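You operate a simulated robot arm through the tools that you are given. There is no shell and no other tool.

Carry out the task below with a simulated robot arm. There is one attempt and no reset: what you move stays moved.

## Task
Put things in order on the top of the long bench. At the end: the clear tub stands where the tamper stood; the tamper from the top of the long bench is on the tray (marked "L33"); the white wax block from the top of the long bench stands where the grey tape holder stood; the grey tape holder stands where the clear tub stood; whatever was shut is shut again. Leave all else as you found it, and nothing knocked over. Set down upright: tamper.
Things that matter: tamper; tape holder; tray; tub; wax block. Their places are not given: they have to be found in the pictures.

It is judged by the outcome, as a careful person would: the job done as asked, and still so three seconds after it is handed in. It fails if anything else is knocked over, pushed out of place, dropped, spilled or broken.

## Robot
A 6-joint arm with a two-finger gripper, fixed in place. Base frame: the origin is at the foot of the arm, x ahead of it, y to its left, z up; the work surface is at about z = 0. Lengths are in mm, angles in rad, forces in N, time in s.
With the tool pointing down near the work surface it reaches from about 180 to 480 mm from the base axis. Its first joint turns from -1.152 to 1.152 rad. Payload 1.76 kg.
The tool frame sits at the grasp point between the pads (the TCP): z along the fingers, y along the line on which they close. The tips reach 29 mm beyond it. Largest opening 82 mm; the body of the gripper starts 58 mm behind the TCP.
Orientation is that of the tool frame in the base frame, as a unit quaternion [x, y, z, w]. With the fingers straight down and closing along the base's y, the tool's x points along the base's -x, its y along +y and its z along -z.

## Interface
- The arm moves only by the tool apply_moves. Its argument "deltas" is a list of rows, each an object of numbers (a shift or turn left out is 0, a gripper value left out holds the last): "x", "y", "z": the shift along the tool's x, y, z in units of 250 mm (1.0 is 250 mm); "ax", "ay", "az": the turn, a rotation vector about the tool's x, y, z in units of 180 degrees (1.0 is 180 degrees); "grip": the opening, from 0 (shut) to 1 (fully open). In form: [{"x": .., "y": .., "z": .., "ax": .., "ay": .., "az": .., "grip": ..}, ...]. A call has 1 to 20 rows; each row is the pose to reach, as a shift and turn from the pose commanded when the call began, along the tool's axes at that moment. A call with a number of a shift or a turn outside -1 to 1 is refused whole. Each row takes 0.2 s and may step no farther than 50 mm and 0.15 rad from the row before; otherwise, or with a gripper value out of range, the whole call is refused. A pose out of reach is approached as far as the arm can. The call stops where the force on the tool passes 40 N (or 10 N more than at its start, if that is more) or the arm is blocked; 0.2 s more then pass. The fingers move at their own pace and stop on an object; they squeeze with about 34 N. The grip force told is the motor's: it shows also when the fingers shut on nothing. Time passes only in rows, and 0.2 s behind the last, so rows that repeat a pose let the fingers close. It gives the time, the measured TCP pose, the force on the tool (base axes), the opening and the grip force at its end, in the units of the frame above (readings bear some noise), with the torque about the TCP (base axes, N m) and any sound that the robot's microphone picked up.
- Cameras (640 x 400 px; columns grow to the right, rows downward): "scene" is fixed at [46.3, 329.9, 437.6]; the picture's right is [-0.86, -0.52, 0.00], its down [-0.31, 0.51, -0.81] and it looks along [0.42, -0.69, -0.59] (base axes); focal length 252 px, centre (320, 200). "wrist" rides on the gripper at [79, 4, -89] in the tool frame; the picture's right is [-0.05, 1.00, 0.00], its down [-0.71, -0.04, -0.71] and it looks along [-0.71, -0.04, 0.71] (tool axes); focal length 256 px, centre (320, 200).
- grab_frame(camera): a new picture of that camera. No time passes.
- probe_pixels(camera, pixels): for up to 12 pixels [column, row] of the newest picture of that camera ("zoom" is the newest enlarged one), the place [x, y, z] in the base frame of the surface seen there, good to about 2 mm, but the place of the scene camera against the robot may be out by one fixed shift of up to 25 mm in any direction. No time passes.
- zoom(camera, box): a new picture of the part [left, top, right, bottom] of that camera's present view, enlarged. No time passes.
- finish_job(): hands the job in; it is judged then, once.

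Leave the gripper open and the arm clear of the work at the hand-in unless told otherwise.

The tools are called after "Call:" as a command line: name --argument value ..., lists and objects as JSON in quotes. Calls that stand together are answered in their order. apply_moves: Moves the arm, as the interface text tells. Its arguments: {"type":"object","properties":{"deltas":{"type":"array","items":{"type":"object","properties":{"x":{"type":"number"},"y":{"type":"number"},"z":{"type":"number"},"ax":{"type":"number"},"ay":{"type":"number"},"az":{"type":"number"},"grip":{"type":"number"}}}}},"required":["deltas"]} The other tools are called the same way: grab_frame (camera) takes a picture; probe_pixels (camera, pixels) gives the place of the surface under pixels of a picture; zoom (camera, box) takes an enlarged picture of a part of a camera's view; finish_job () hands the job in.

At the start:

```text
time: 0.0
tool_pos: [282.3, -89.3, 265.4]
orientation: [0.0, 1.0, 0.0, 0.0]
wrist_force: [-0.6, 0.0, -0.3]
wrist_torque: [-0.02, -0.02, 0.02]
opening: 82.0
finger_force: 0.1
```

scene: 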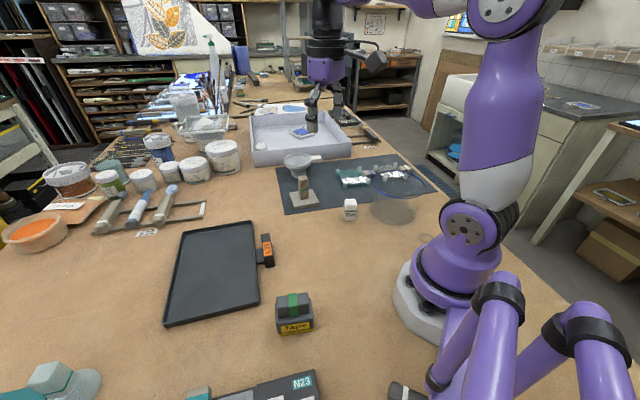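
wrist: 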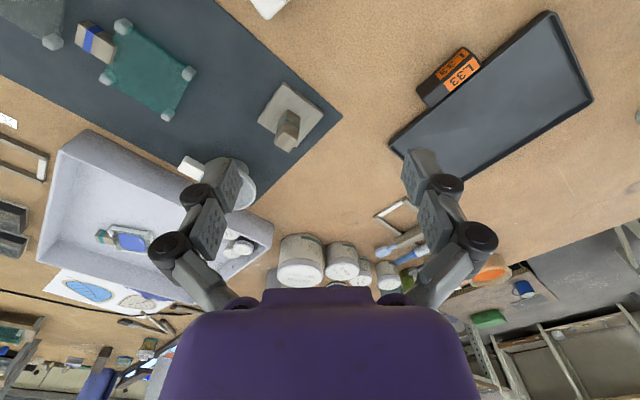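

I see a tray with the orange label at about (215,270), a grey tape holder with a yellow label at (294,313), a small white block at (350,209), and a clear round tub at about (393,198). A candidate for the tamper isn't obvious yet, so I'll zoom in.

Call:
zoom --camera "scene" --box '[260, 130, 460, 255]'

Call:
zoom --camera "scene" --box '[0, 120, 240, 270]'

Call:
zoom --camera "scene" --box '[0, 250, 440, 400]'

Call:
zoom --camera "wrist" --box '[0, 0, 640, 400]'

```text
3.20 times, centred on (360, 192) of scene
```

zoom: 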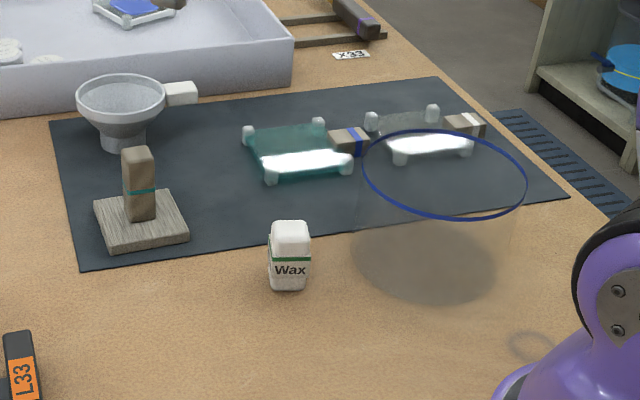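

```text
2.67 times, centred on (120, 195) of scene
```

zoom: 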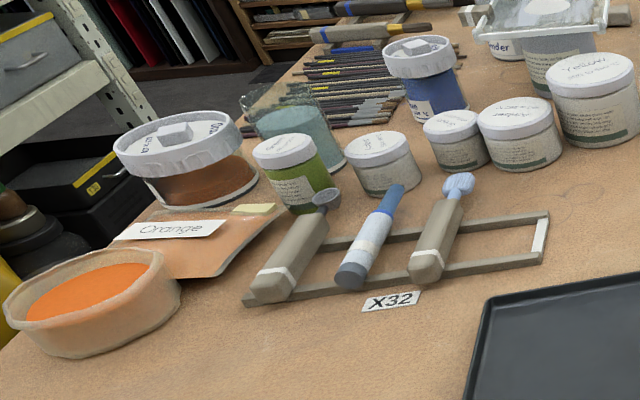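

```text
1.45 times, centred on (220, 325) of scene
```

zoom: 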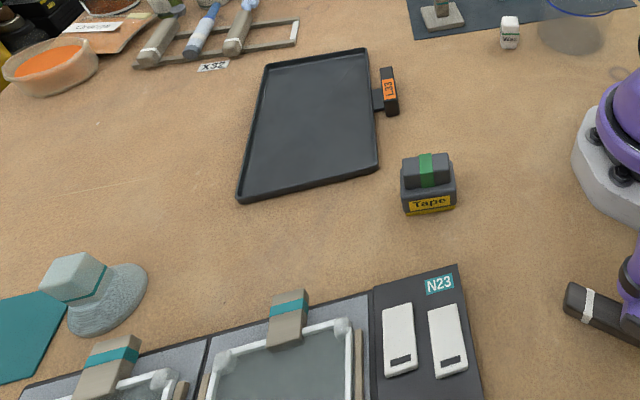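

```text
1.00 times, centred on (320, 200) of wrist (not enlarged: the box is as wide or as high as the picture)
```

zoom: 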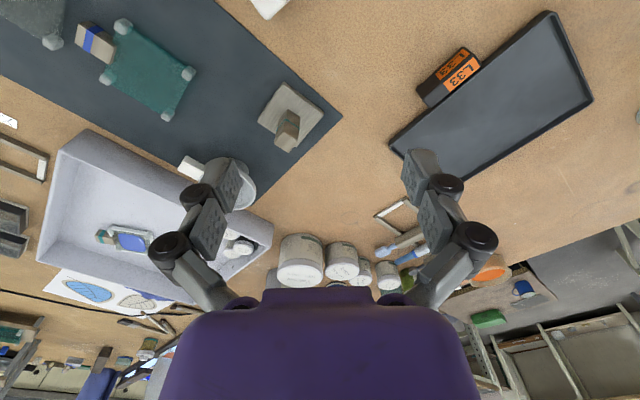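

The square plate with the upright handle at (305,193), on the mat, looks like the tamper. There is also a disc with a block handle at the lower left, at (60,385). I'll probe places in both pictures.

Call:
grab_frame --camera "scene"

Call:
grab_frame --camera "wrist"

Call:
probe_pixels --camera "scene" --pixels '[[303, 178], [292, 203], [317, 198], [350, 202], [350, 216], [394, 211], [394, 196], [294, 299], [294, 322], [214, 270], [268, 252], [350, 260]]'

Call:
probe_pixels --camera "wrist" --pixels '[[289, 117], [283, 140], [290, 97], [270, 116], [306, 118], [460, 73], [500, 90], [546, 18], [588, 98], [395, 142], [360, 90], [440, 170]]'

Call:
probe_pixels --camera "scene" --pixels '[[50, 375], [85, 385], [371, 184], [415, 184], [393, 172], [393, 198], [380, 205], [408, 205], [385, 222], [420, 215], [300, 163], [20, 330]]'

```text
taken
```

scene: 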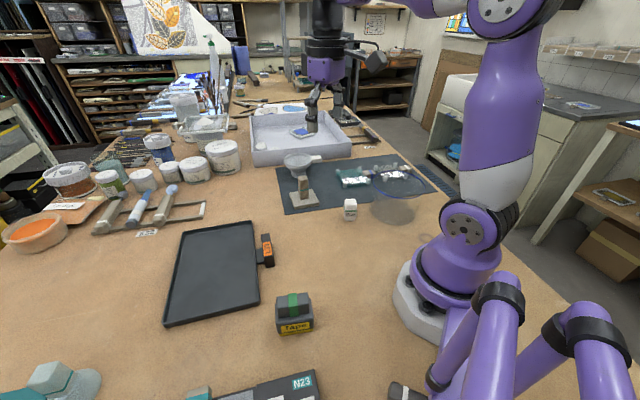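

```text
taken
```

wrist: 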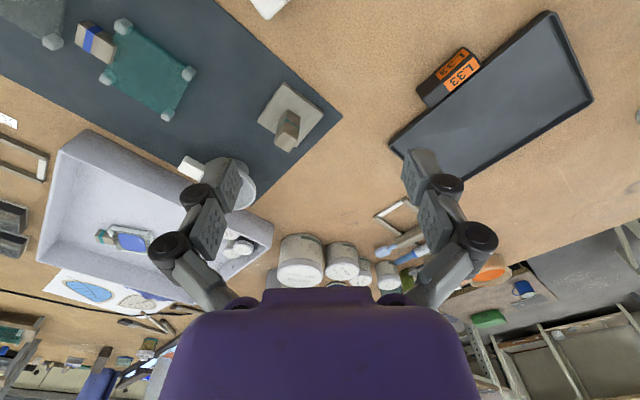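

```text
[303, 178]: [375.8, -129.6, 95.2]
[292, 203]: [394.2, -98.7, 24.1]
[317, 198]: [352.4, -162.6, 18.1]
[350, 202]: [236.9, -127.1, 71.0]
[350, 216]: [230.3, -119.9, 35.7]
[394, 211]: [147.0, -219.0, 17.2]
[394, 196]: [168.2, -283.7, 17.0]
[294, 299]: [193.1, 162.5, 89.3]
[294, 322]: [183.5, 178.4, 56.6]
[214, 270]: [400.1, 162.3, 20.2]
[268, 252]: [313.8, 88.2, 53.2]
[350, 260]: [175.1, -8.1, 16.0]
```

```text
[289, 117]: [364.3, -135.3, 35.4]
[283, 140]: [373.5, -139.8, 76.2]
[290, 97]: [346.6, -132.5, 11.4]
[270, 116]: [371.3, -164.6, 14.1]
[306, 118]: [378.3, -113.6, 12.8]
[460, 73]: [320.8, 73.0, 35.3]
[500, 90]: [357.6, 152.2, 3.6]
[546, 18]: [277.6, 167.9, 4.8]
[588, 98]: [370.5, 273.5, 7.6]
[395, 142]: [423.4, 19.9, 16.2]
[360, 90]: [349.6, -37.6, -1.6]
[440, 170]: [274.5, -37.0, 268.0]
```

```text
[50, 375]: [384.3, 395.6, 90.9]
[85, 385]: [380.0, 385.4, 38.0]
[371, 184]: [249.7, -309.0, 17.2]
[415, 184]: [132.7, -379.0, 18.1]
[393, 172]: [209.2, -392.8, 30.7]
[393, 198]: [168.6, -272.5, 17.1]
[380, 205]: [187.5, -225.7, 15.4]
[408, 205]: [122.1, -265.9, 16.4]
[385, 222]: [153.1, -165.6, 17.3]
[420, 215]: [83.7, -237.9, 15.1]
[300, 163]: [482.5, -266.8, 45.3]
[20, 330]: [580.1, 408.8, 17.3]
```

The scene camera reads about 16 mm too high in z, so the wrist camera is the more accurate one. I'll zoom the wrist view on the tamper around (300,115) and on the tray.

Call:
zoom --camera "wrist" --box '[220, 65, 380, 165]'

Call:
probe_pixels --camera "zoom" --pixels '[[283, 75], [152, 210], [485, 205], [245, 250], [310, 300], [262, 332], [295, 240], [230, 325], [265, 290], [250, 310], [280, 310], [350, 330]]'

Call:
zoom --camera "wrist" --box '[380, 0, 620, 150]'

Call:
probe_pixels --camera "zoom" --pixels '[[443, 40], [555, 260], [60, 375], [450, 35], [545, 262], [300, 240], [200, 360], [400, 300], [230, 175], [450, 180], [590, 100], [100, 380]]'

```text
4.00 times, centred on (300, 115) of wrist
```

zoom: 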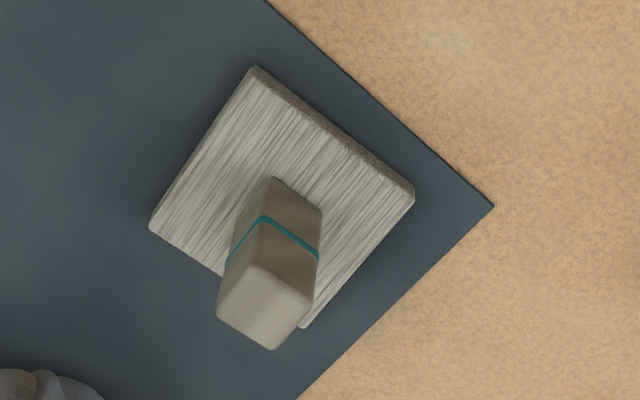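

```text
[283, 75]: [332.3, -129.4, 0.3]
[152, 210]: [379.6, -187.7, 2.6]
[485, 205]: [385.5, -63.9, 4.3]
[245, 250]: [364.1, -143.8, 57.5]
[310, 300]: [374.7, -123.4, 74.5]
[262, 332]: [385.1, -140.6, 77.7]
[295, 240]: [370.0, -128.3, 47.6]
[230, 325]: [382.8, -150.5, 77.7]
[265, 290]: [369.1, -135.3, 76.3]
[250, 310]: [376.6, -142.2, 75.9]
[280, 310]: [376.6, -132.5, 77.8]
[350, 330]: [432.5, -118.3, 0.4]
```

```text
2.67 times, centred on (500, 75) of wrist
```

zoom: 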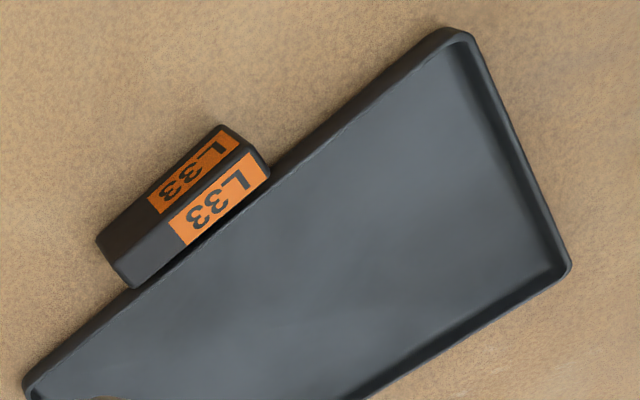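

```text
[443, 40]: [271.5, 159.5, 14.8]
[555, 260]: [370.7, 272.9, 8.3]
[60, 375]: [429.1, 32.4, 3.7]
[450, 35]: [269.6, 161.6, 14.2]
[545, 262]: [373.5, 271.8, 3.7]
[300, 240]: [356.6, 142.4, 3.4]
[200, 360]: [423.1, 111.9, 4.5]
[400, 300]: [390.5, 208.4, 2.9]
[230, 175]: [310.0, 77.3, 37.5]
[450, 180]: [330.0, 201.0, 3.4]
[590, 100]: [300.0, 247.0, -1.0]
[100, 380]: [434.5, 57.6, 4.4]
```

Next I need the tamper's base corners and handle top corners precisely. I'll zoom in again and probe those.

Call:
zoom --camera "wrist" --box '[240, 75, 336, 155]'

```text
5.00 times, centred on (288, 115) of wrist
```

zoom: 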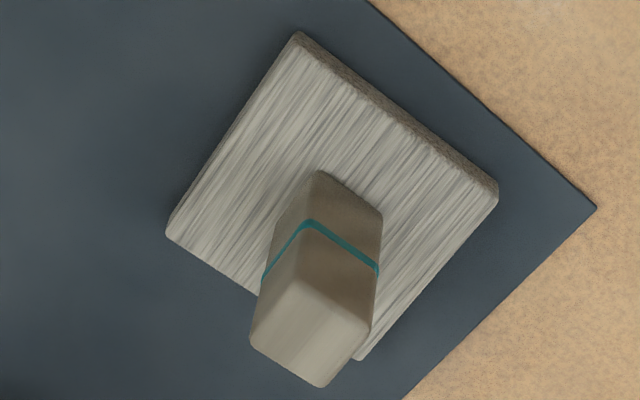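

Call:
probe_pixels --camera "zoom" --pixels '[[298, 52], [182, 225], [484, 200], [362, 348], [303, 278], [364, 326], [322, 380], [256, 338], [310, 330], [430, 150], [235, 140], [255, 275]]'

```text
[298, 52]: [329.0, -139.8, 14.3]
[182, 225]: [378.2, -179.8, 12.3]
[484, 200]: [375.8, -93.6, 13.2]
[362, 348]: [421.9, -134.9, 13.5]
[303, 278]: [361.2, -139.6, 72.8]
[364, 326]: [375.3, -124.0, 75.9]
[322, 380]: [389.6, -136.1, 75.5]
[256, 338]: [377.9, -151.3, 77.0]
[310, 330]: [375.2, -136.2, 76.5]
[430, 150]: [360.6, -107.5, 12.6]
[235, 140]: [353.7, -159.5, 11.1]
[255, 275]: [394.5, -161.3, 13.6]
```

The tamper has a base about 68 mm square, centred at (376,-137) and turned about 43°. Its handle is about 21 mm thick with its top at z=77. The tray centre is near (396,146), with the floor at z of about 3.5. I'll move above the tamper, turning the tool by -47° so the fingers close on flat handle faces.

Call:
apply_moves --deltas '[{"x": -0.054, "y": -0.0275, "az": 0.0373, "grip": 1}, {"x": -0.107, "y": -0.055, "az": 0.0746}, {"x": -0.161, "y": -0.0825, "az": 0.112}, {"x": -0.214, "y": -0.11, "az": 0.149}, {"x": -0.268, "y": -0.137, "az": 0.187}, {"x": -0.321, "y": -0.165, "az": 0.224}, {"x": -0.375, "y": -0.192, "az": 0.261}, {"x": -0.375, "y": -0.192, "z": 0.18, "az": 0.261}, {"x": -0.375, "y": -0.192, "z": 0.3, "az": 0.261}]'

```text
time: 2.0
tool_pos: [375.9, -137.6, 190.9]
orientation: [0.399, 0.917, 0.0, -0.001]
wrist_force: [-0.4, -0.3, -0.5]
wrist_torque: [0.04, 0.0, 0.01]
opening: 81.9
finger_force: 0.1
```

I'm above the tamper at z=191. I'll check the wrist picture for finger alignment before going down.

Call:
grab_frame --camera "wrist"

Call:
grab_frame --camera "scene"

```text
taken
```

wrist: 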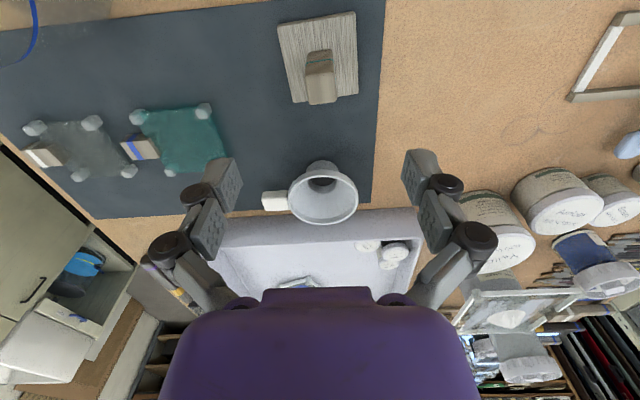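

```text
taken
```

scene: 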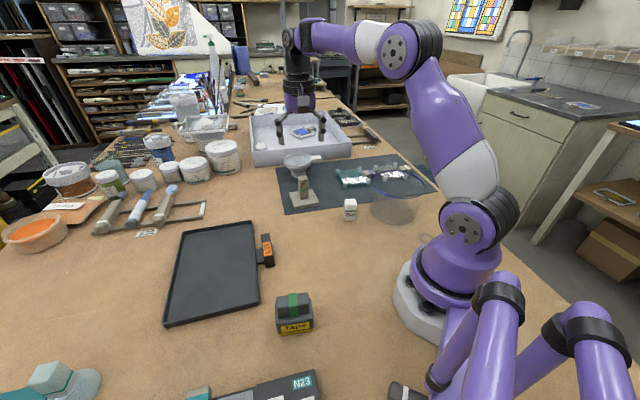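

The wrist picture's up direction is the near side, so the tamper sits at (318,60) below the tool. I'll zoom in and refine its orientation and centre.

Call:
zoom --camera "wrist" --box '[256, 0, 384, 120]'

```text
3.33 times, centred on (320, 60) of wrist
```

zoom: 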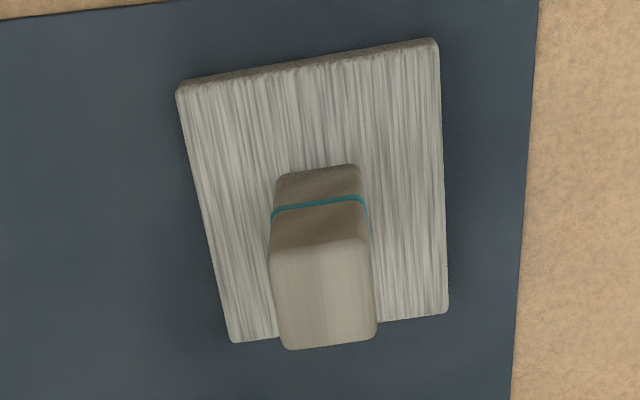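

Call:
probe_pixels --camera "zoom" --pixels '[[185, 97], [431, 58], [236, 336], [442, 307], [276, 258], [361, 246], [289, 342], [370, 334], [325, 295]]'

```text
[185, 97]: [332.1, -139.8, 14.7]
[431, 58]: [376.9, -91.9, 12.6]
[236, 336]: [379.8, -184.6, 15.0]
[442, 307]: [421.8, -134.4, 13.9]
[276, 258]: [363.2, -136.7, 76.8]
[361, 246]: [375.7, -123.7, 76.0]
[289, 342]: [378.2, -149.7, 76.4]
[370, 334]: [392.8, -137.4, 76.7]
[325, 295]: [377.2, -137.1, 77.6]
```

The base centre is (377.5,-137.5) with edges at about 47°. I'll turn back by 4°, nudge, and descend to z of about 55 with the gripper open.

Call:
apply_moves --deltas '[{"x": -0.003, "y": 0.0055, "z": 0.1, "az": -0.022, "grip": 1}, {"x": -0.003, "y": 0.0055, "z": 0.25, "az": -0.022}, {"x": -0.003, "y": 0.0055, "z": 0.4, "az": -0.022}, {"x": -0.003, "y": 0.0055, "z": 0.5, "az": -0.022}, {"x": -0.003, "y": 0.0055, "z": 0.544, "az": -0.022}]'

Call:
apply_moves --deltas '[{"grip": 0.15}, {"grip": 0.15}, {"grip": 0.15}]'

```text
time: 3.2
tool_pos: [380.1, -135.1, 54.4]
orientation: [0.367, 0.93, 0.0, 0.0]
wrist_force: [-0.2, -0.1, 0.7]
wrist_torque: [0.03, -0.01, 0.01]
opening: 81.8
finger_force: 0.1
```

```text
time: 4.0
tool_pos: [379.7, -136.3, 55.2]
orientation: [0.367, 0.93, 0.0, 0.001]
wrist_force: [-2.0, -6.4, 11.4]
wrist_torque: [-0.2, 0.11, -0.01]
opening: 23.2
finger_force: 33.7
```

The fingers stopped on the handle at 23 mm. I'll lift a little to test the grip.

Call:
apply_moves --deltas '[{"grip": 0.0}, {"z": -0.04}, {"z": -0.12}]'

Call:
grab_frame --camera "wrist"

Call:
grab_frame --camera "scene"

```text
time: 4.8
tool_pos: [377.3, -136.4, 85.6]
orientation: [0.366, 0.931, 0.0, -0.001]
wrist_force: [0.6, 0.2, -0.9]
wrist_torque: [0.01, 0.01, -0.03]
opening: 23.2
finger_force: 33.8
```

```text
taken
```

wrist: 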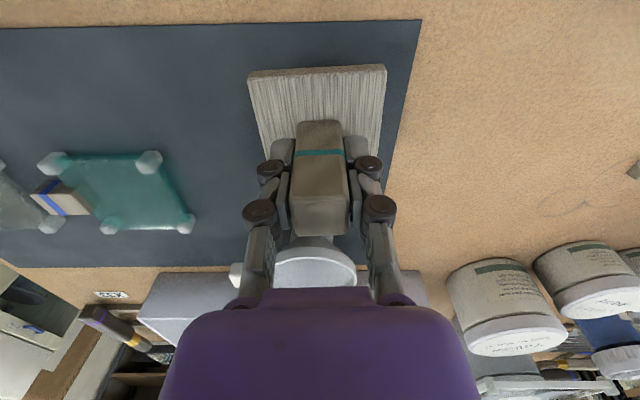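

```text
taken
```

scene: 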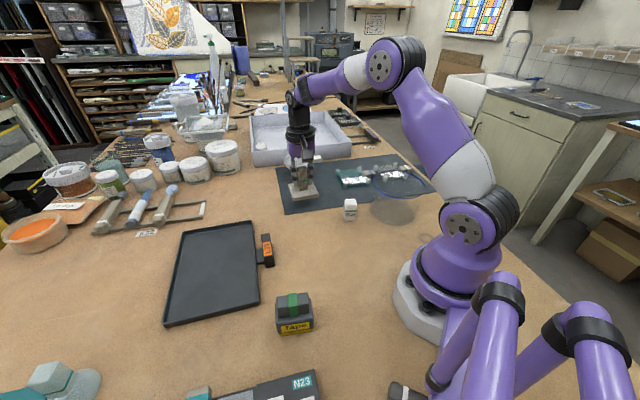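

The tamper is held upright and lifted. I'll raise it to z of about 160 and carry it over to the tray centre at (392,149).

Call:
apply_moves --deltas '[{"z": -0.15}, {"z": -0.3}, {"x": 0.092, "y": 0.109, "z": -0.3}, {"x": 0.184, "y": 0.2185, "z": -0.3}, {"x": 0.276, "y": 0.328, "z": -0.3}, {"x": 0.368, "y": 0.437, "z": -0.3}, {"x": 0.46, "y": 0.546, "z": -0.3}, {"x": 0.552, "y": 0.6555, "z": -0.3}, {"x": 0.644, "y": 0.765, "z": -0.3}, {"x": 0.736, "y": 0.874, "z": -0.3}, {"x": 0.736, "y": 0.874, "z": -0.3}]'

Call:
grab_frame --camera "wrist"

Call:
grab_frame --camera "scene"

```text
time: 7.2
tool_pos: [393.5, 147.6, 159.7]
orientation: [0.367, 0.93, 0.001, 0.0]
wrist_force: [0.7, -0.3, -2.2]
wrist_torque: [0.02, 0.04, 0.04]
opening: 23.7
finger_force: 34.0
```

```text
taken
```

wrist: 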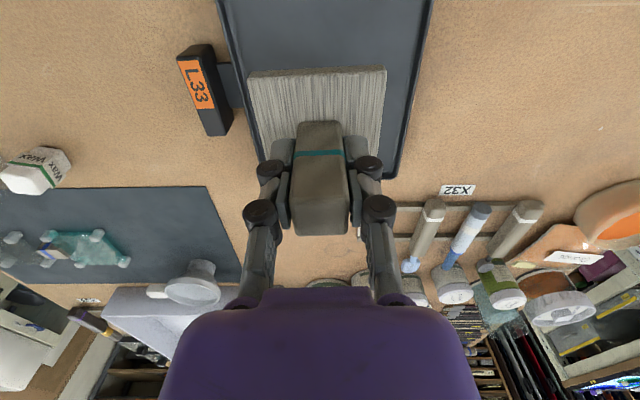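

```text
taken
```

scene: 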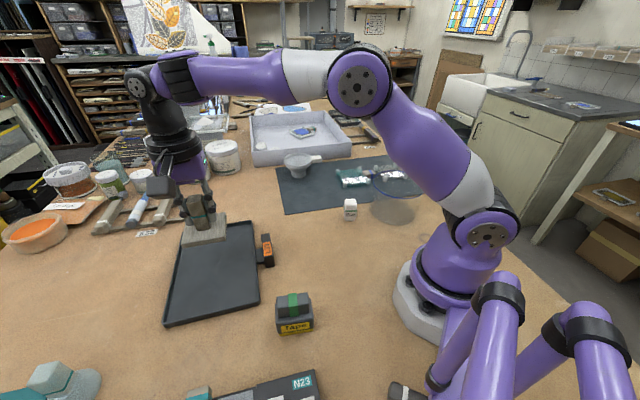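

The tamper is over the tray. I'll probe the tray floor and edges in this view to confirm placement.

Call:
probe_pixels --camera "wrist" --pixels '[[398, 170], [408, 100], [235, 110], [300, 30], [340, 20], [228, 40], [424, 40], [395, 150]]'

```text
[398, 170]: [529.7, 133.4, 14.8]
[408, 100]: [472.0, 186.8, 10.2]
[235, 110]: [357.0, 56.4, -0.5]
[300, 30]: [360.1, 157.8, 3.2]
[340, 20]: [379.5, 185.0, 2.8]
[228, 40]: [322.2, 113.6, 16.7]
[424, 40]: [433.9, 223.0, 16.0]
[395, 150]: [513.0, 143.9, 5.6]
```

The tray runs from (271,160) to (530,133) and from (371,273) to (423,20), so its centre is near (398,146) and the tamper is well inside. I'll lower it toward the tray floor.

Call:
apply_moves --deltas '[{"z": 0.15}, {"z": 0.28}, {"z": 0.35}, {"z": 0.385}, {"z": 0.385}]'

Call:
apply_moves --deltas '[{"z": 0.006}, {"z": 0.01}, {"z": 0.014}, {"z": 0.014}]'

```text
time: 8.4
tool_pos: [392.5, 147.8, 63.1]
orientation: [0.367, 0.93, 0.0, 0.0]
wrist_force: [0.1, -0.4, -1.4]
wrist_torque: [-0.02, 0.0, -0.01]
opening: 23.5
finger_force: 33.9
```

```text
time: 9.4
tool_pos: [393.0, 148.8, 61.3]
orientation: [0.366, 0.931, 0.0, 0.0]
wrist_force: [-1.0, -0.5, -1.6]
wrist_torque: [0.0, -0.01, 0.01]
opening: 23.5
finger_force: 33.9
```

No contact yet, so I'll continue down in small steps.

Call:
apply_moves --deltas '[{"z": 0.003}, {"z": 0.006}, {"z": 0.006}]'

Call:
apply_moves --deltas '[{"z": 0.003}, {"z": 0.005}, {"z": 0.005}]'

Call:
grab_frame --camera "wrist"

```text
time: 10.2
tool_pos: [393.1, 148.0, 58.0]
orientation: [0.366, 0.931, -0.001, 0.0]
wrist_force: [-0.3, -1.0, -1.2]
wrist_torque: [-0.02, -0.02, -0.02]
opening: 23.5
finger_force: 33.9
```

```text
time: 11.0
tool_pos: [393.1, 148.1, 57.4]
orientation: [0.366, 0.931, 0.0, -0.001]
wrist_force: [-1.0, -0.1, -1.3]
wrist_torque: [0.01, 0.03, 0.02]
opening: 23.2
finger_force: 34.3
```

```text
taken
```

wrist: 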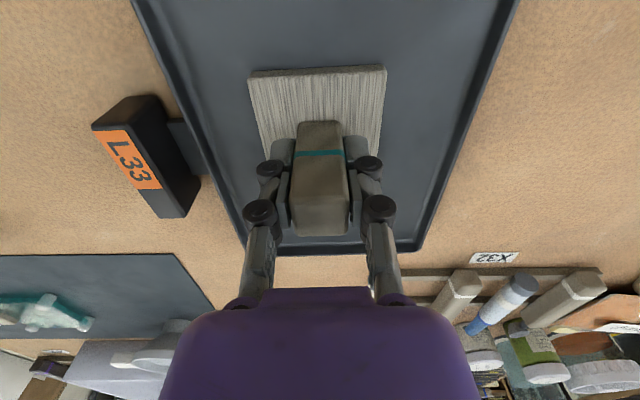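

Still no contact. I'll go down further in sub-millimetre steps.

Call:
apply_moves --deltas '[{"z": 0.002}, {"z": 0.004}, {"z": 0.004}]'

Call:
apply_moves --deltas '[{"z": 0.002}, {"z": 0.004}, {"z": 0.004}]'

```text
time: 11.8
tool_pos: [393.7, 147.3, 56.5]
orientation: [0.367, 0.93, 0.0, 0.0]
wrist_force: [-8.5, -2.5, 25.8]
wrist_torque: [-0.09, 0.3, 0.01]
opening: 23.2
finger_force: 34.6
```

```text
time: 12.6
tool_pos: [393.2, 147.6, 55.3]
orientation: [0.367, 0.93, 0.001, 0.001]
wrist_force: [-6.3, -6.3, 35.7]
wrist_torque: [-0.22, 0.19, 0.02]
opening: 23.1
finger_force: 33.6
```

Contact is made, with 26 N and then 36 N upward. I'll ease back by 1 mm and open the fingers slowly.

Call:
apply_moves --deltas '[{"z": -0.004}, {"z": -0.004, "grip": 0.4}, {"z": -0.004, "grip": 0.6}, {"z": -0.004, "grip": 0.6}]'

Call:
apply_moves --deltas '[{"z": -0.15}, {"z": -0.33}, {"z": -0.5}, {"z": -0.65}]'

Call:
grab_frame --camera "wrist"

Call:
grab_frame --camera "scene"

```text
time: 13.6
tool_pos: [393.2, 147.8, 56.0]
orientation: [0.367, 0.93, 0.0, 0.0]
wrist_force: [0.3, -0.1, 0.6]
wrist_torque: [0.03, -0.02, -0.01]
opening: 49.3
finger_force: 0.1
```

```text
time: 14.6
tool_pos: [391.7, 149.4, 219.5]
orientation: [0.366, 0.93, 0.0, -0.001]
wrist_force: [0.1, 0.4, 0.8]
wrist_torque: [0.07, 0.02, -0.02]
opening: 49.4
finger_force: 0.1
```

```text
taken
```

wrist: 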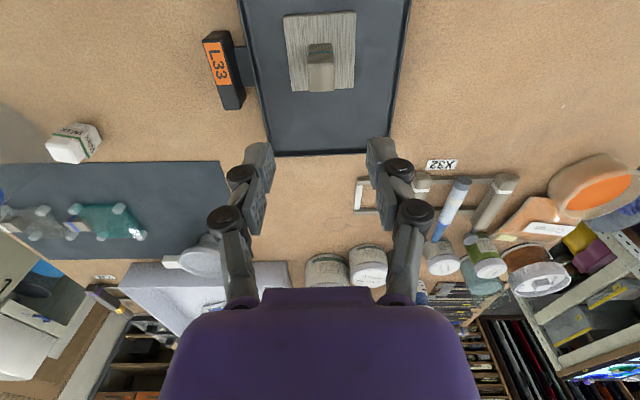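

```text
taken
```

scene: 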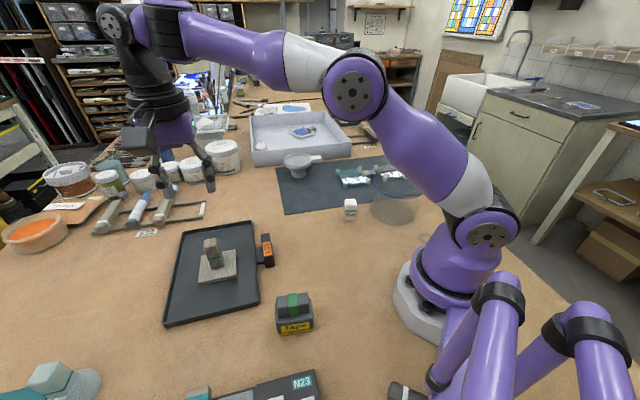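

The tamper is upright on the tray. Next is the clear tub. I'll swing back at a safe height to (170,-160,240) to look at it with the wrist camera.

Call:
apply_moves --deltas '[{"x": -0.019, "y": -0.15, "z": -0.04, "grip": 1}, {"x": -0.038, "y": -0.3, "z": -0.08}, {"x": -0.058, "y": -0.452, "z": -0.08}, {"x": -0.077, "y": -0.6, "z": -0.08}, {"x": -0.097, "y": -0.754, "z": -0.08}]'

Call:
apply_moves --deltas '[{"x": -0.019, "y": -0.15}, {"x": -0.038, "y": -0.3}, {"x": -0.058, "y": -0.452}, {"x": -0.077, "y": -0.6}, {"x": -0.097, "y": -0.754}, {"x": -0.097, "y": -0.754}]'

Call:
grab_frame --camera "wrist"

Call:
grab_frame --camera "scene"

```text
time: 15.8
tool_pos: [282.6, -8.0, 238.0]
orientation: [0.367, 0.93, 0.0, -0.001]
wrist_force: [0.1, 0.2, -0.7]
wrist_torque: [0.02, -0.01, -0.03]
opening: 81.8
finger_force: 0.0
```

```text
time: 17.2
tool_pos: [170.1, -160.8, 239.5]
orientation: [0.367, 0.93, 0.0, 0.0]
wrist_force: [0.6, 0.1, 1.1]
wrist_torque: [-0.01, -0.02, -0.02]
opening: 82.2
finger_force: 0.0
```

```text
taken
```

wrist: 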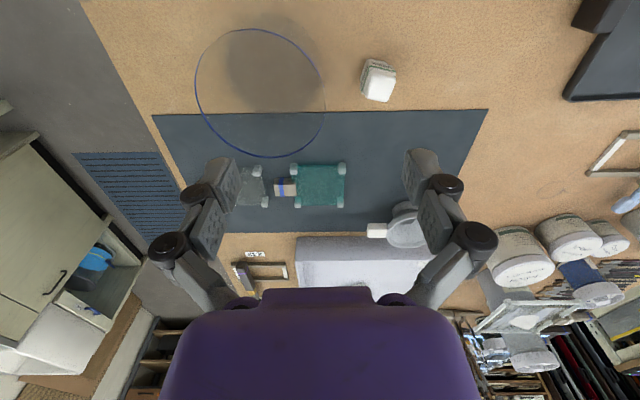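

```text
taken
```

scene: 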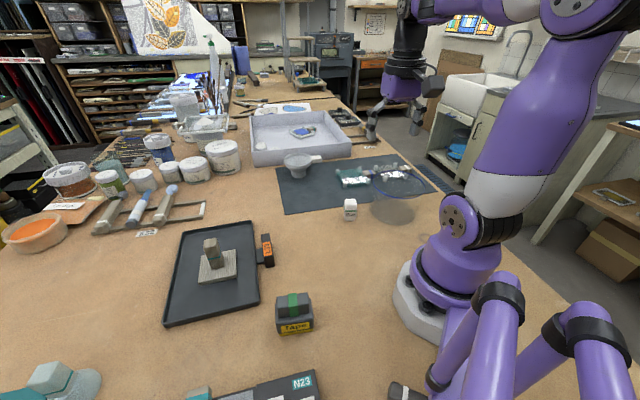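

The tub's blue rim is visible, an ellipse centred near (260,93). I'll zoom and probe the rim and base.

Call:
zoom --camera "wrist" --box '[160, 0, 400, 180]'

```text
2.22 times, centred on (280, 90) of wrist
```

zoom: 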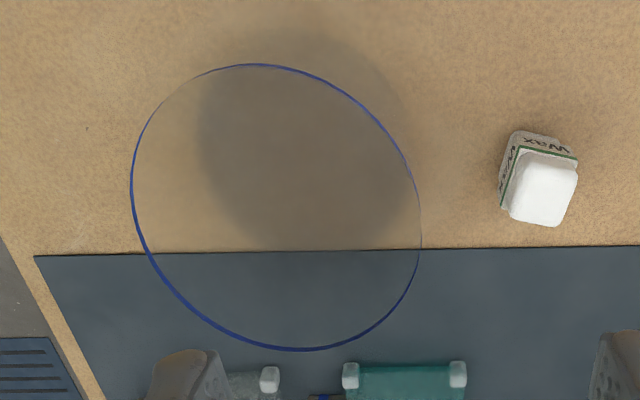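

I'll probe several points on the blue rim line and in the tub's interior.

Call:
probe_pixels --camera "zoom" --pixels '[[132, 190], [290, 349], [245, 66], [410, 180], [150, 260], [220, 325], [370, 330], [350, 95], [300, 200], [250, 150], [540, 190], [385, 130]]'

Call:
zoom --camera "wrist" --box '[185, 15, 265, 75]'

Call:
zoom --camera "wrist" --box '[265, 50, 345, 110]'

```text
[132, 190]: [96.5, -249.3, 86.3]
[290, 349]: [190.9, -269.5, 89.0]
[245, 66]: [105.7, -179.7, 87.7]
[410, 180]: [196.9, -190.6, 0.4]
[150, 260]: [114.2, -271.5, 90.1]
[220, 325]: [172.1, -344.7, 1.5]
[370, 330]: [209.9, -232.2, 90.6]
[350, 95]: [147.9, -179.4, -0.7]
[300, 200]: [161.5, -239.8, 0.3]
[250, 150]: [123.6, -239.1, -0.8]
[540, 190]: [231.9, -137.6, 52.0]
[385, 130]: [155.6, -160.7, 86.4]
```

```text
6.67 times, centred on (225, 45) of wrist
```

zoom: 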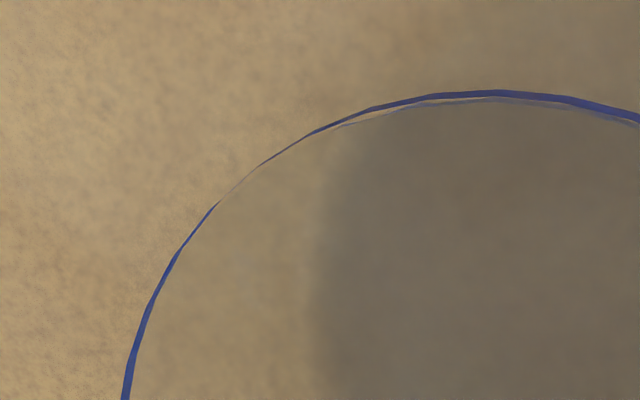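

```text
6.67 times, centred on (305, 80) of wrist
```

zoom: 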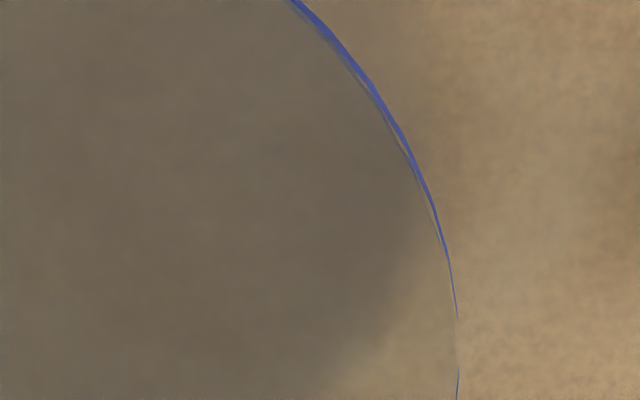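

Fitting the rim points gives a circle centred at (150.6,-221.7) with radius of about 61.5 and top at z of about 89. It's wider than the gripper, so I'll pinch the wall with one finger inside. I'll use the rim point at (162,-162), turning the tool to yaw -11° with an opening of about 50 mm, first at a height above the rim.

Call:
apply_moves --deltas '[{"x": 0.005, "y": -0.0064, "az": -0.0445, "grip": 0.6}, {"x": 0.01, "y": -0.0128, "az": -0.089}, {"x": 0.015, "y": -0.0192, "az": -0.1335}, {"x": 0.0198, "y": -0.0256, "az": -0.178}, {"x": 0.0198, "y": -0.0256, "z": 0.18, "az": -0.178}, {"x": 0.0198, "y": -0.0256, "z": 0.34, "az": -0.178}, {"x": 0.0198, "y": -0.0256, "z": 0.34, "az": -0.178}]'

Call:
grab_frame --camera "wrist"

Call:
grab_frame --camera "scene"

```text
time: 18.8
tool_pos: [164.0, -162.6, 152.7]
orientation: [0.095, 0.995, 0.0, 0.001]
wrist_force: [-0.2, -0.2, 0.5]
wrist_torque: [0.01, 0.05, 0.04]
opening: 49.0
finger_force: 0.0
```

```text
taken
```

wrist: 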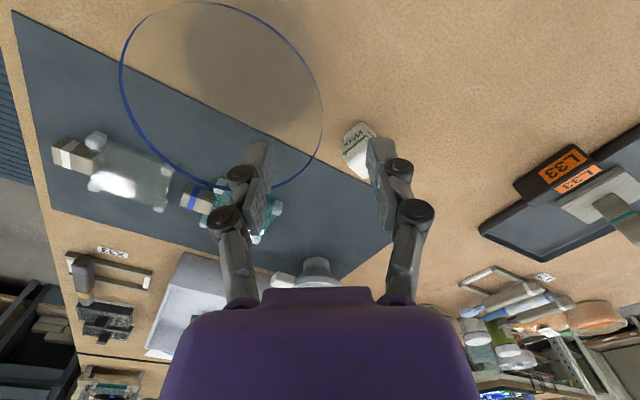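

```text
taken
```

scene: 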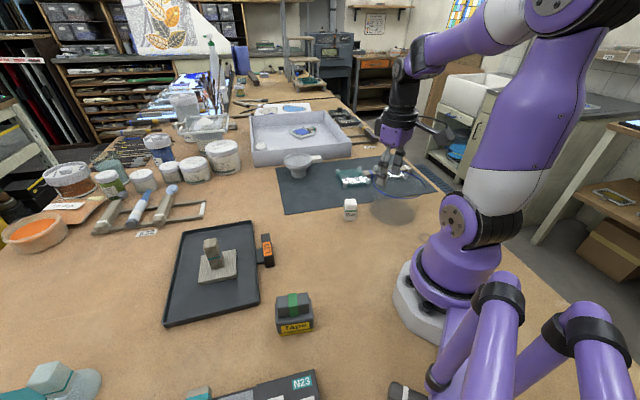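

The rim's right edge at (323,118) lies right under the tool centre, tangent across the closing axis. I'll descend to z of about 73 so the fingers straddle the wall.

Call:
apply_moves --deltas '[{"z": 0.1}, {"z": 0.18}, {"z": 0.26}, {"z": 0.32}, {"z": 0.32}]'

Call:
grab_frame --camera "wrist"

Call:
zoom --camera "scene" --box '[320, 100, 480, 240]'

```text
time: 20.0
tool_pos: [165.2, -162.3, 73.3]
orientation: [0.094, 0.996, 0.001, 0.0]
wrist_force: [-1.0, 0.3, -0.4]
wrist_torque: [0.02, -0.01, -0.01]
opening: 49.2
finger_force: 0.1
```

```text
taken
```

wrist: 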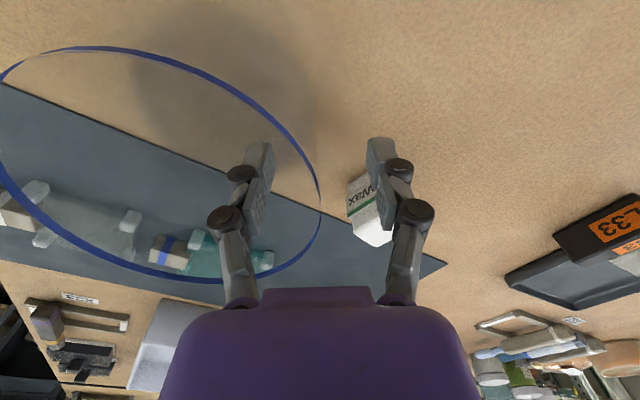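

```text
2.86 times, centred on (400, 170) of scene
```

zoom: 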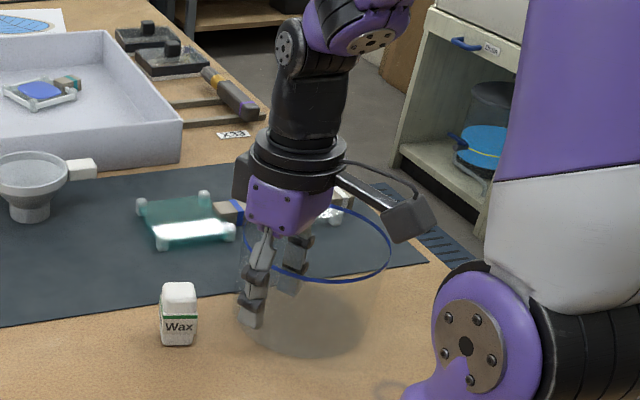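

One finger is inside the tub and one outside, with the wall at column 321 and the pads centred at about 318. I'll close on the wall.

Call:
apply_moves --deltas '[{"grip": 0.2}, {"grip": 0.1}, {"grip": 0.0}, {"grip": 0.0}]'

```text
time: 21.0
tool_pos: [165.1, -162.4, 73.6]
orientation: [0.095, 0.996, 0.001, 0.0]
wrist_force: [1.8, -0.4, 1.5]
wrist_torque: [-0.15, -0.11, 0.15]
opening: 5.7
finger_force: 31.2
```

The fingers hold the wall at an opening of 5.7 mm. I'll lift slowly and check for tilt.

Call:
apply_moves --deltas '[{"z": -0.02}, {"z": -0.06}, {"z": -0.12}, {"z": -0.12}]'

Call:
grab_frame --camera "wrist"

Call:
zoom --camera "scene" --box '[320, 100, 480, 240]'

```text
time: 22.0
tool_pos: [164.9, -161.6, 104.4]
orientation: [0.095, 0.995, 0.0, 0.0]
wrist_force: [0.1, 0.7, -0.7]
wrist_torque: [0.01, -0.01, 0.0]
opening: 6.2
finger_force: 31.4
```

```text
taken
```

wrist: 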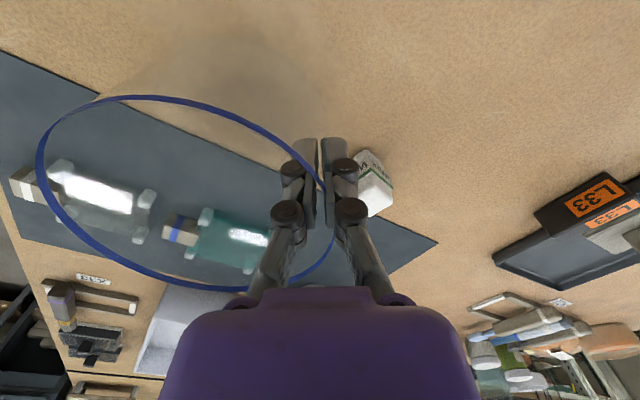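

```text
2.86 times, centred on (400, 170) of scene
```

zoom: 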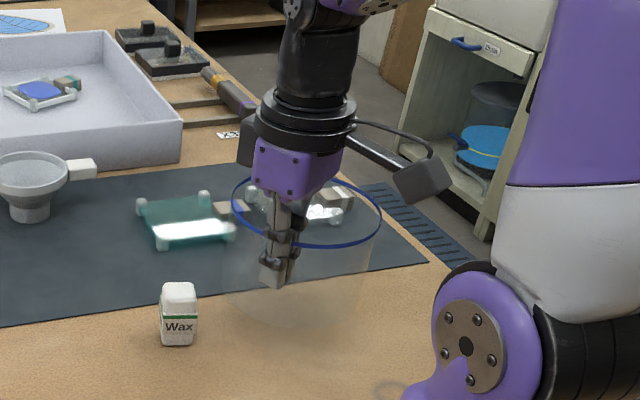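

The rim ellipse has changed shape, so the tub may have tilted. I'll probe rim points for heights.

Call:
zoom --camera "wrist" --box '[20, 70, 360, 300]'

```text
1.74 times, centred on (190, 185) of wrist
```

zoom: 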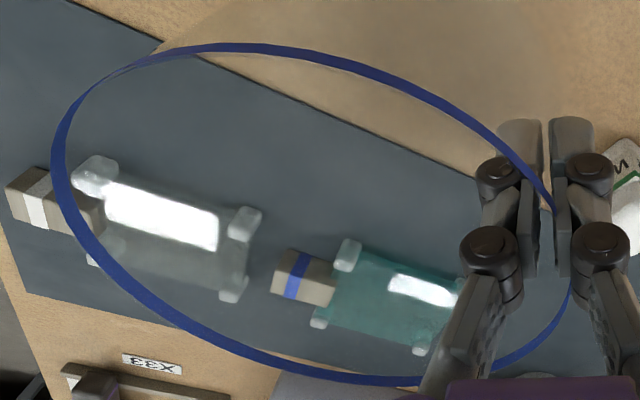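

Call:
probe_pixels --camera "zoom" --pixels '[[59, 160], [230, 48], [350, 65], [450, 108], [515, 160], [70, 215], [160, 311], [250, 356], [390, 381], [530, 348], [55, 180]]'

```text
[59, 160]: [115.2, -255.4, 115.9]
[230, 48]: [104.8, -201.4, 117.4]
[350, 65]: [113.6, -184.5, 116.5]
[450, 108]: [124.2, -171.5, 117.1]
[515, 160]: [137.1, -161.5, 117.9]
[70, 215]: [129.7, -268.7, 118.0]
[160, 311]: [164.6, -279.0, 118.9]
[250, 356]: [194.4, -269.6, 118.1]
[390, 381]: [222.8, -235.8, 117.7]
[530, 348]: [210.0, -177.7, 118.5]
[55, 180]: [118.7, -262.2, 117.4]
```

The rim is level at z of about 117.5. Its fitted centre is now about (163.5,-218) relative to the tool at (164.9,-161.6), so it shifted in the grip but isn't tilted. I'll lift further to clear the wax block, then carry it to above the tamper's old place and re-measure there.

Call:
apply_moves --deltas '[{"z": -0.08}, {"z": -0.16}, {"z": -0.26}, {"x": -0.08, "y": 0.05, "z": -0.26}, {"x": -0.18, "y": 0.11, "z": -0.26}, {"x": -0.28, "y": 0.172, "z": -0.26}, {"x": -0.38, "y": 0.233, "z": -0.26}, {"x": -0.48, "y": 0.294, "z": -0.26}, {"x": -0.58, "y": 0.355, "z": -0.26}, {"x": -0.68, "y": 0.417, "z": -0.26}, {"x": -0.75, "y": 0.46, "z": -0.26}, {"x": -0.78, "y": 0.478, "z": -0.26}, {"x": -0.78, "y": 0.478, "z": -0.26}]'

Call:
grab_frame --camera "wrist"

Call:
grab_frame --camera "scene"

```text
time: 24.8
tool_pos: [377.8, -81.2, 167.9]
orientation: [0.096, 0.995, 0.0, 0.0]
wrist_force: [0.4, -0.9, -1.1]
wrist_torque: [0.03, -0.02, -0.01]
opening: 5.9
finger_force: 31.5
```

```text
taken
```

wrist: 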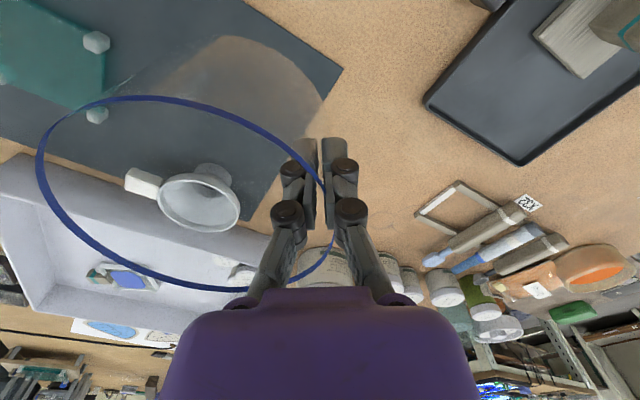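

```text
taken
```

scene: 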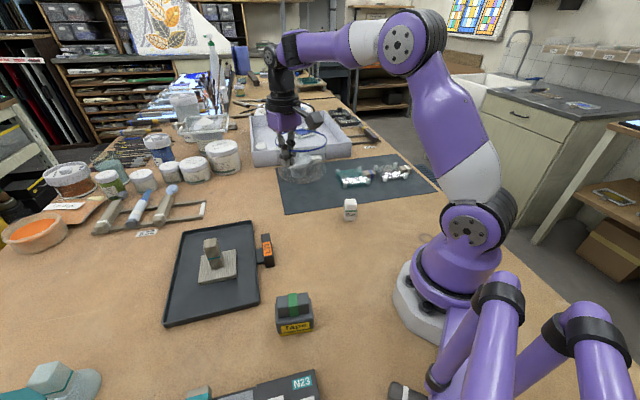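

I'll re-measure the rim, and probe the funnel and sieve positions, to check clearance around the target.

Call:
zoom --camera "wrist" --box '[20, 70, 360, 300]'

Call:
probe_pixels --camera "zoom" --pixels '[[59, 160], [230, 48], [350, 65], [450, 108], [515, 160], [70, 215], [160, 311], [250, 356], [390, 381], [530, 348]]'

Call:
probe_pixels --camera "wrist" --pixels '[[165, 200], [232, 205], [215, 175], [200, 180], [198, 225], [140, 180], [97, 115], [97, 42], [245, 175], [228, 172]]'

```text
1.74 times, centred on (190, 185) of wrist
```

zoom: 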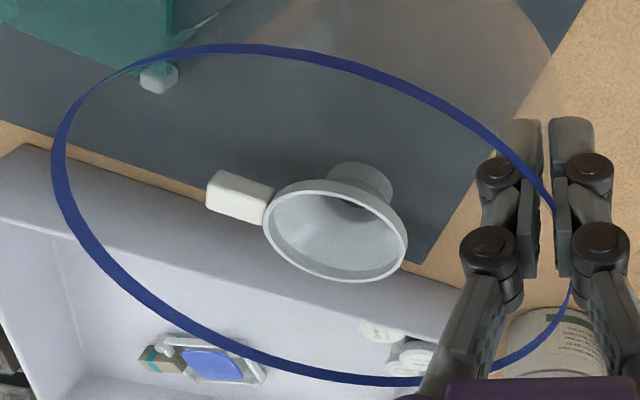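

```text
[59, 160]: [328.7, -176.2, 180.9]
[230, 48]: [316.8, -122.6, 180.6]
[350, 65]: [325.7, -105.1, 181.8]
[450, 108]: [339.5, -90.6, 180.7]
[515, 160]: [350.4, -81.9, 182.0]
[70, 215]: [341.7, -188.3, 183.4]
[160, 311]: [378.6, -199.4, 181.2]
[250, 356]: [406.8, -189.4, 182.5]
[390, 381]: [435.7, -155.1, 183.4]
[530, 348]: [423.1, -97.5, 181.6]
```

```text
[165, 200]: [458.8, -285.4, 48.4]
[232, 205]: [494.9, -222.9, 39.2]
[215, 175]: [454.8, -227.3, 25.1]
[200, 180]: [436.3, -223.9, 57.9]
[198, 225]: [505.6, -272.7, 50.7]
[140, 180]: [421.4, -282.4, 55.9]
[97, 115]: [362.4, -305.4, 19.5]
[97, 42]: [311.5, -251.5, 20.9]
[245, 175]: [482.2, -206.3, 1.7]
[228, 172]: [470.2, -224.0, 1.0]
```

The tub centre is at (376.5,-138), within 1 mm of the target. The funnel's nearest edge is about 104 mm from the centre, so it's clear. I'll lower to just above the mat.

Call:
apply_moves --deltas '[{"x": -0.0036, "y": 0.0027, "z": 0.12}, {"x": -0.0036, "y": 0.0027, "z": 0.24}, {"x": -0.0036, "y": 0.0027, "z": 0.32}, {"x": -0.0036, "y": 0.0027, "z": 0.352}, {"x": -0.0036, "y": 0.0027, "z": 0.352}]'

Call:
apply_moves --deltas '[{"z": 0.004}, {"z": 0.008}, {"z": 0.008}]'

Call:
apply_moves --deltas '[{"z": 0.002}, {"z": 0.004}, {"z": 0.004}]'

```text
time: 26.0
tool_pos: [379.3, -80.2, 81.1]
orientation: [0.095, 0.996, 0.0, 0.0]
wrist_force: [-0.1, 0.3, -0.7]
wrist_torque: [0.05, -0.01, -0.01]
opening: 6.2
finger_force: 31.8
```

```text
time: 26.8
tool_pos: [378.5, -81.0, 78.0]
orientation: [0.096, 0.995, -0.001, 0.0]
wrist_force: [0.2, -0.1, -0.5]
wrist_torque: [0.05, -0.02, -0.02]
opening: 6.0
finger_force: 31.2
```

```text
time: 27.6
tool_pos: [379.2, -80.8, 78.0]
orientation: [0.096, 0.995, 0.0, -0.001]
wrist_force: [0.3, -0.2, -1.3]
wrist_torque: [0.04, 0.0, 0.0]
opening: 5.9
finger_force: 31.5
```

No contact yet, so I'll continue in small steps.

Call:
apply_moves --deltas '[{"z": 0.003}, {"z": 0.006}, {"z": 0.006}]'

Call:
apply_moves --deltas '[{"z": 0.002}, {"z": 0.004}, {"z": 0.004}]'

Call:
apply_moves --deltas '[{"z": 0.002}, {"z": 0.004}, {"z": 0.004}]'

```text
time: 28.4
tool_pos: [379.5, -81.2, 75.5]
orientation: [0.095, 0.995, 0.001, 0.0]
wrist_force: [0.5, -0.2, -1.3]
wrist_torque: [0.03, -0.02, -0.04]
opening: 5.7
finger_force: 31.3
```

```text
time: 29.2
tool_pos: [377.5, -81.5, 75.8]
orientation: [0.094, 0.996, 0.0, 0.0]
wrist_force: [1.4, 1.3, 2.3]
wrist_torque: [0.04, 0.03, -0.02]
opening: 6.1
finger_force: 31.4
```

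```text
time: 30.0
tool_pos: [378.3, -80.2, 75.0]
orientation: [0.095, 0.995, 0.0, 0.0]
wrist_force: [0.7, 5.0, 14.2]
wrist_torque: [0.02, 0.48, -0.11]
opening: 6.1
finger_force: 31.1
```

Contact is made at 14 N. I'll release gently to a 50 mm opening, then lift straight up.

Call:
apply_moves --deltas '[{"z": -0.001, "grip": 0.15}, {"z": -0.001, "grip": 0.3}, {"z": -0.001, "grip": 0.5}, {"z": -0.001, "grip": 0.6}, {"z": -0.001, "grip": 0.6}]'

Call:
grab_frame --camera "wrist"

Call:
grab_frame --camera "scene"

```text
time: 31.2
tool_pos: [378.2, -81.5, 74.2]
orientation: [0.096, 0.995, 0.0, 0.0]
wrist_force: [-0.2, 0.1, -0.8]
wrist_torque: [-0.02, 0.01, 0.02]
opening: 49.1
finger_force: 0.0
```

```text
taken
```

wrist: 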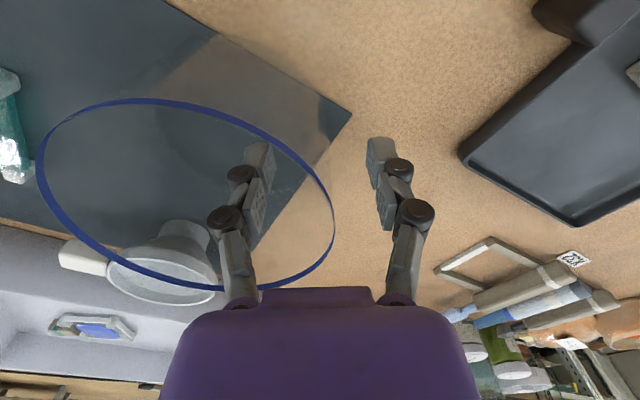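

```text
taken
```

scene: 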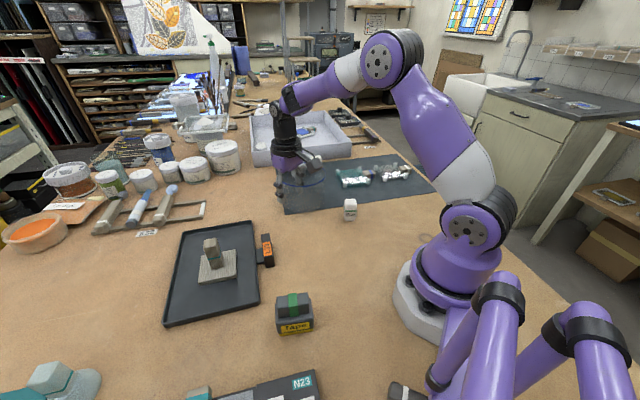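

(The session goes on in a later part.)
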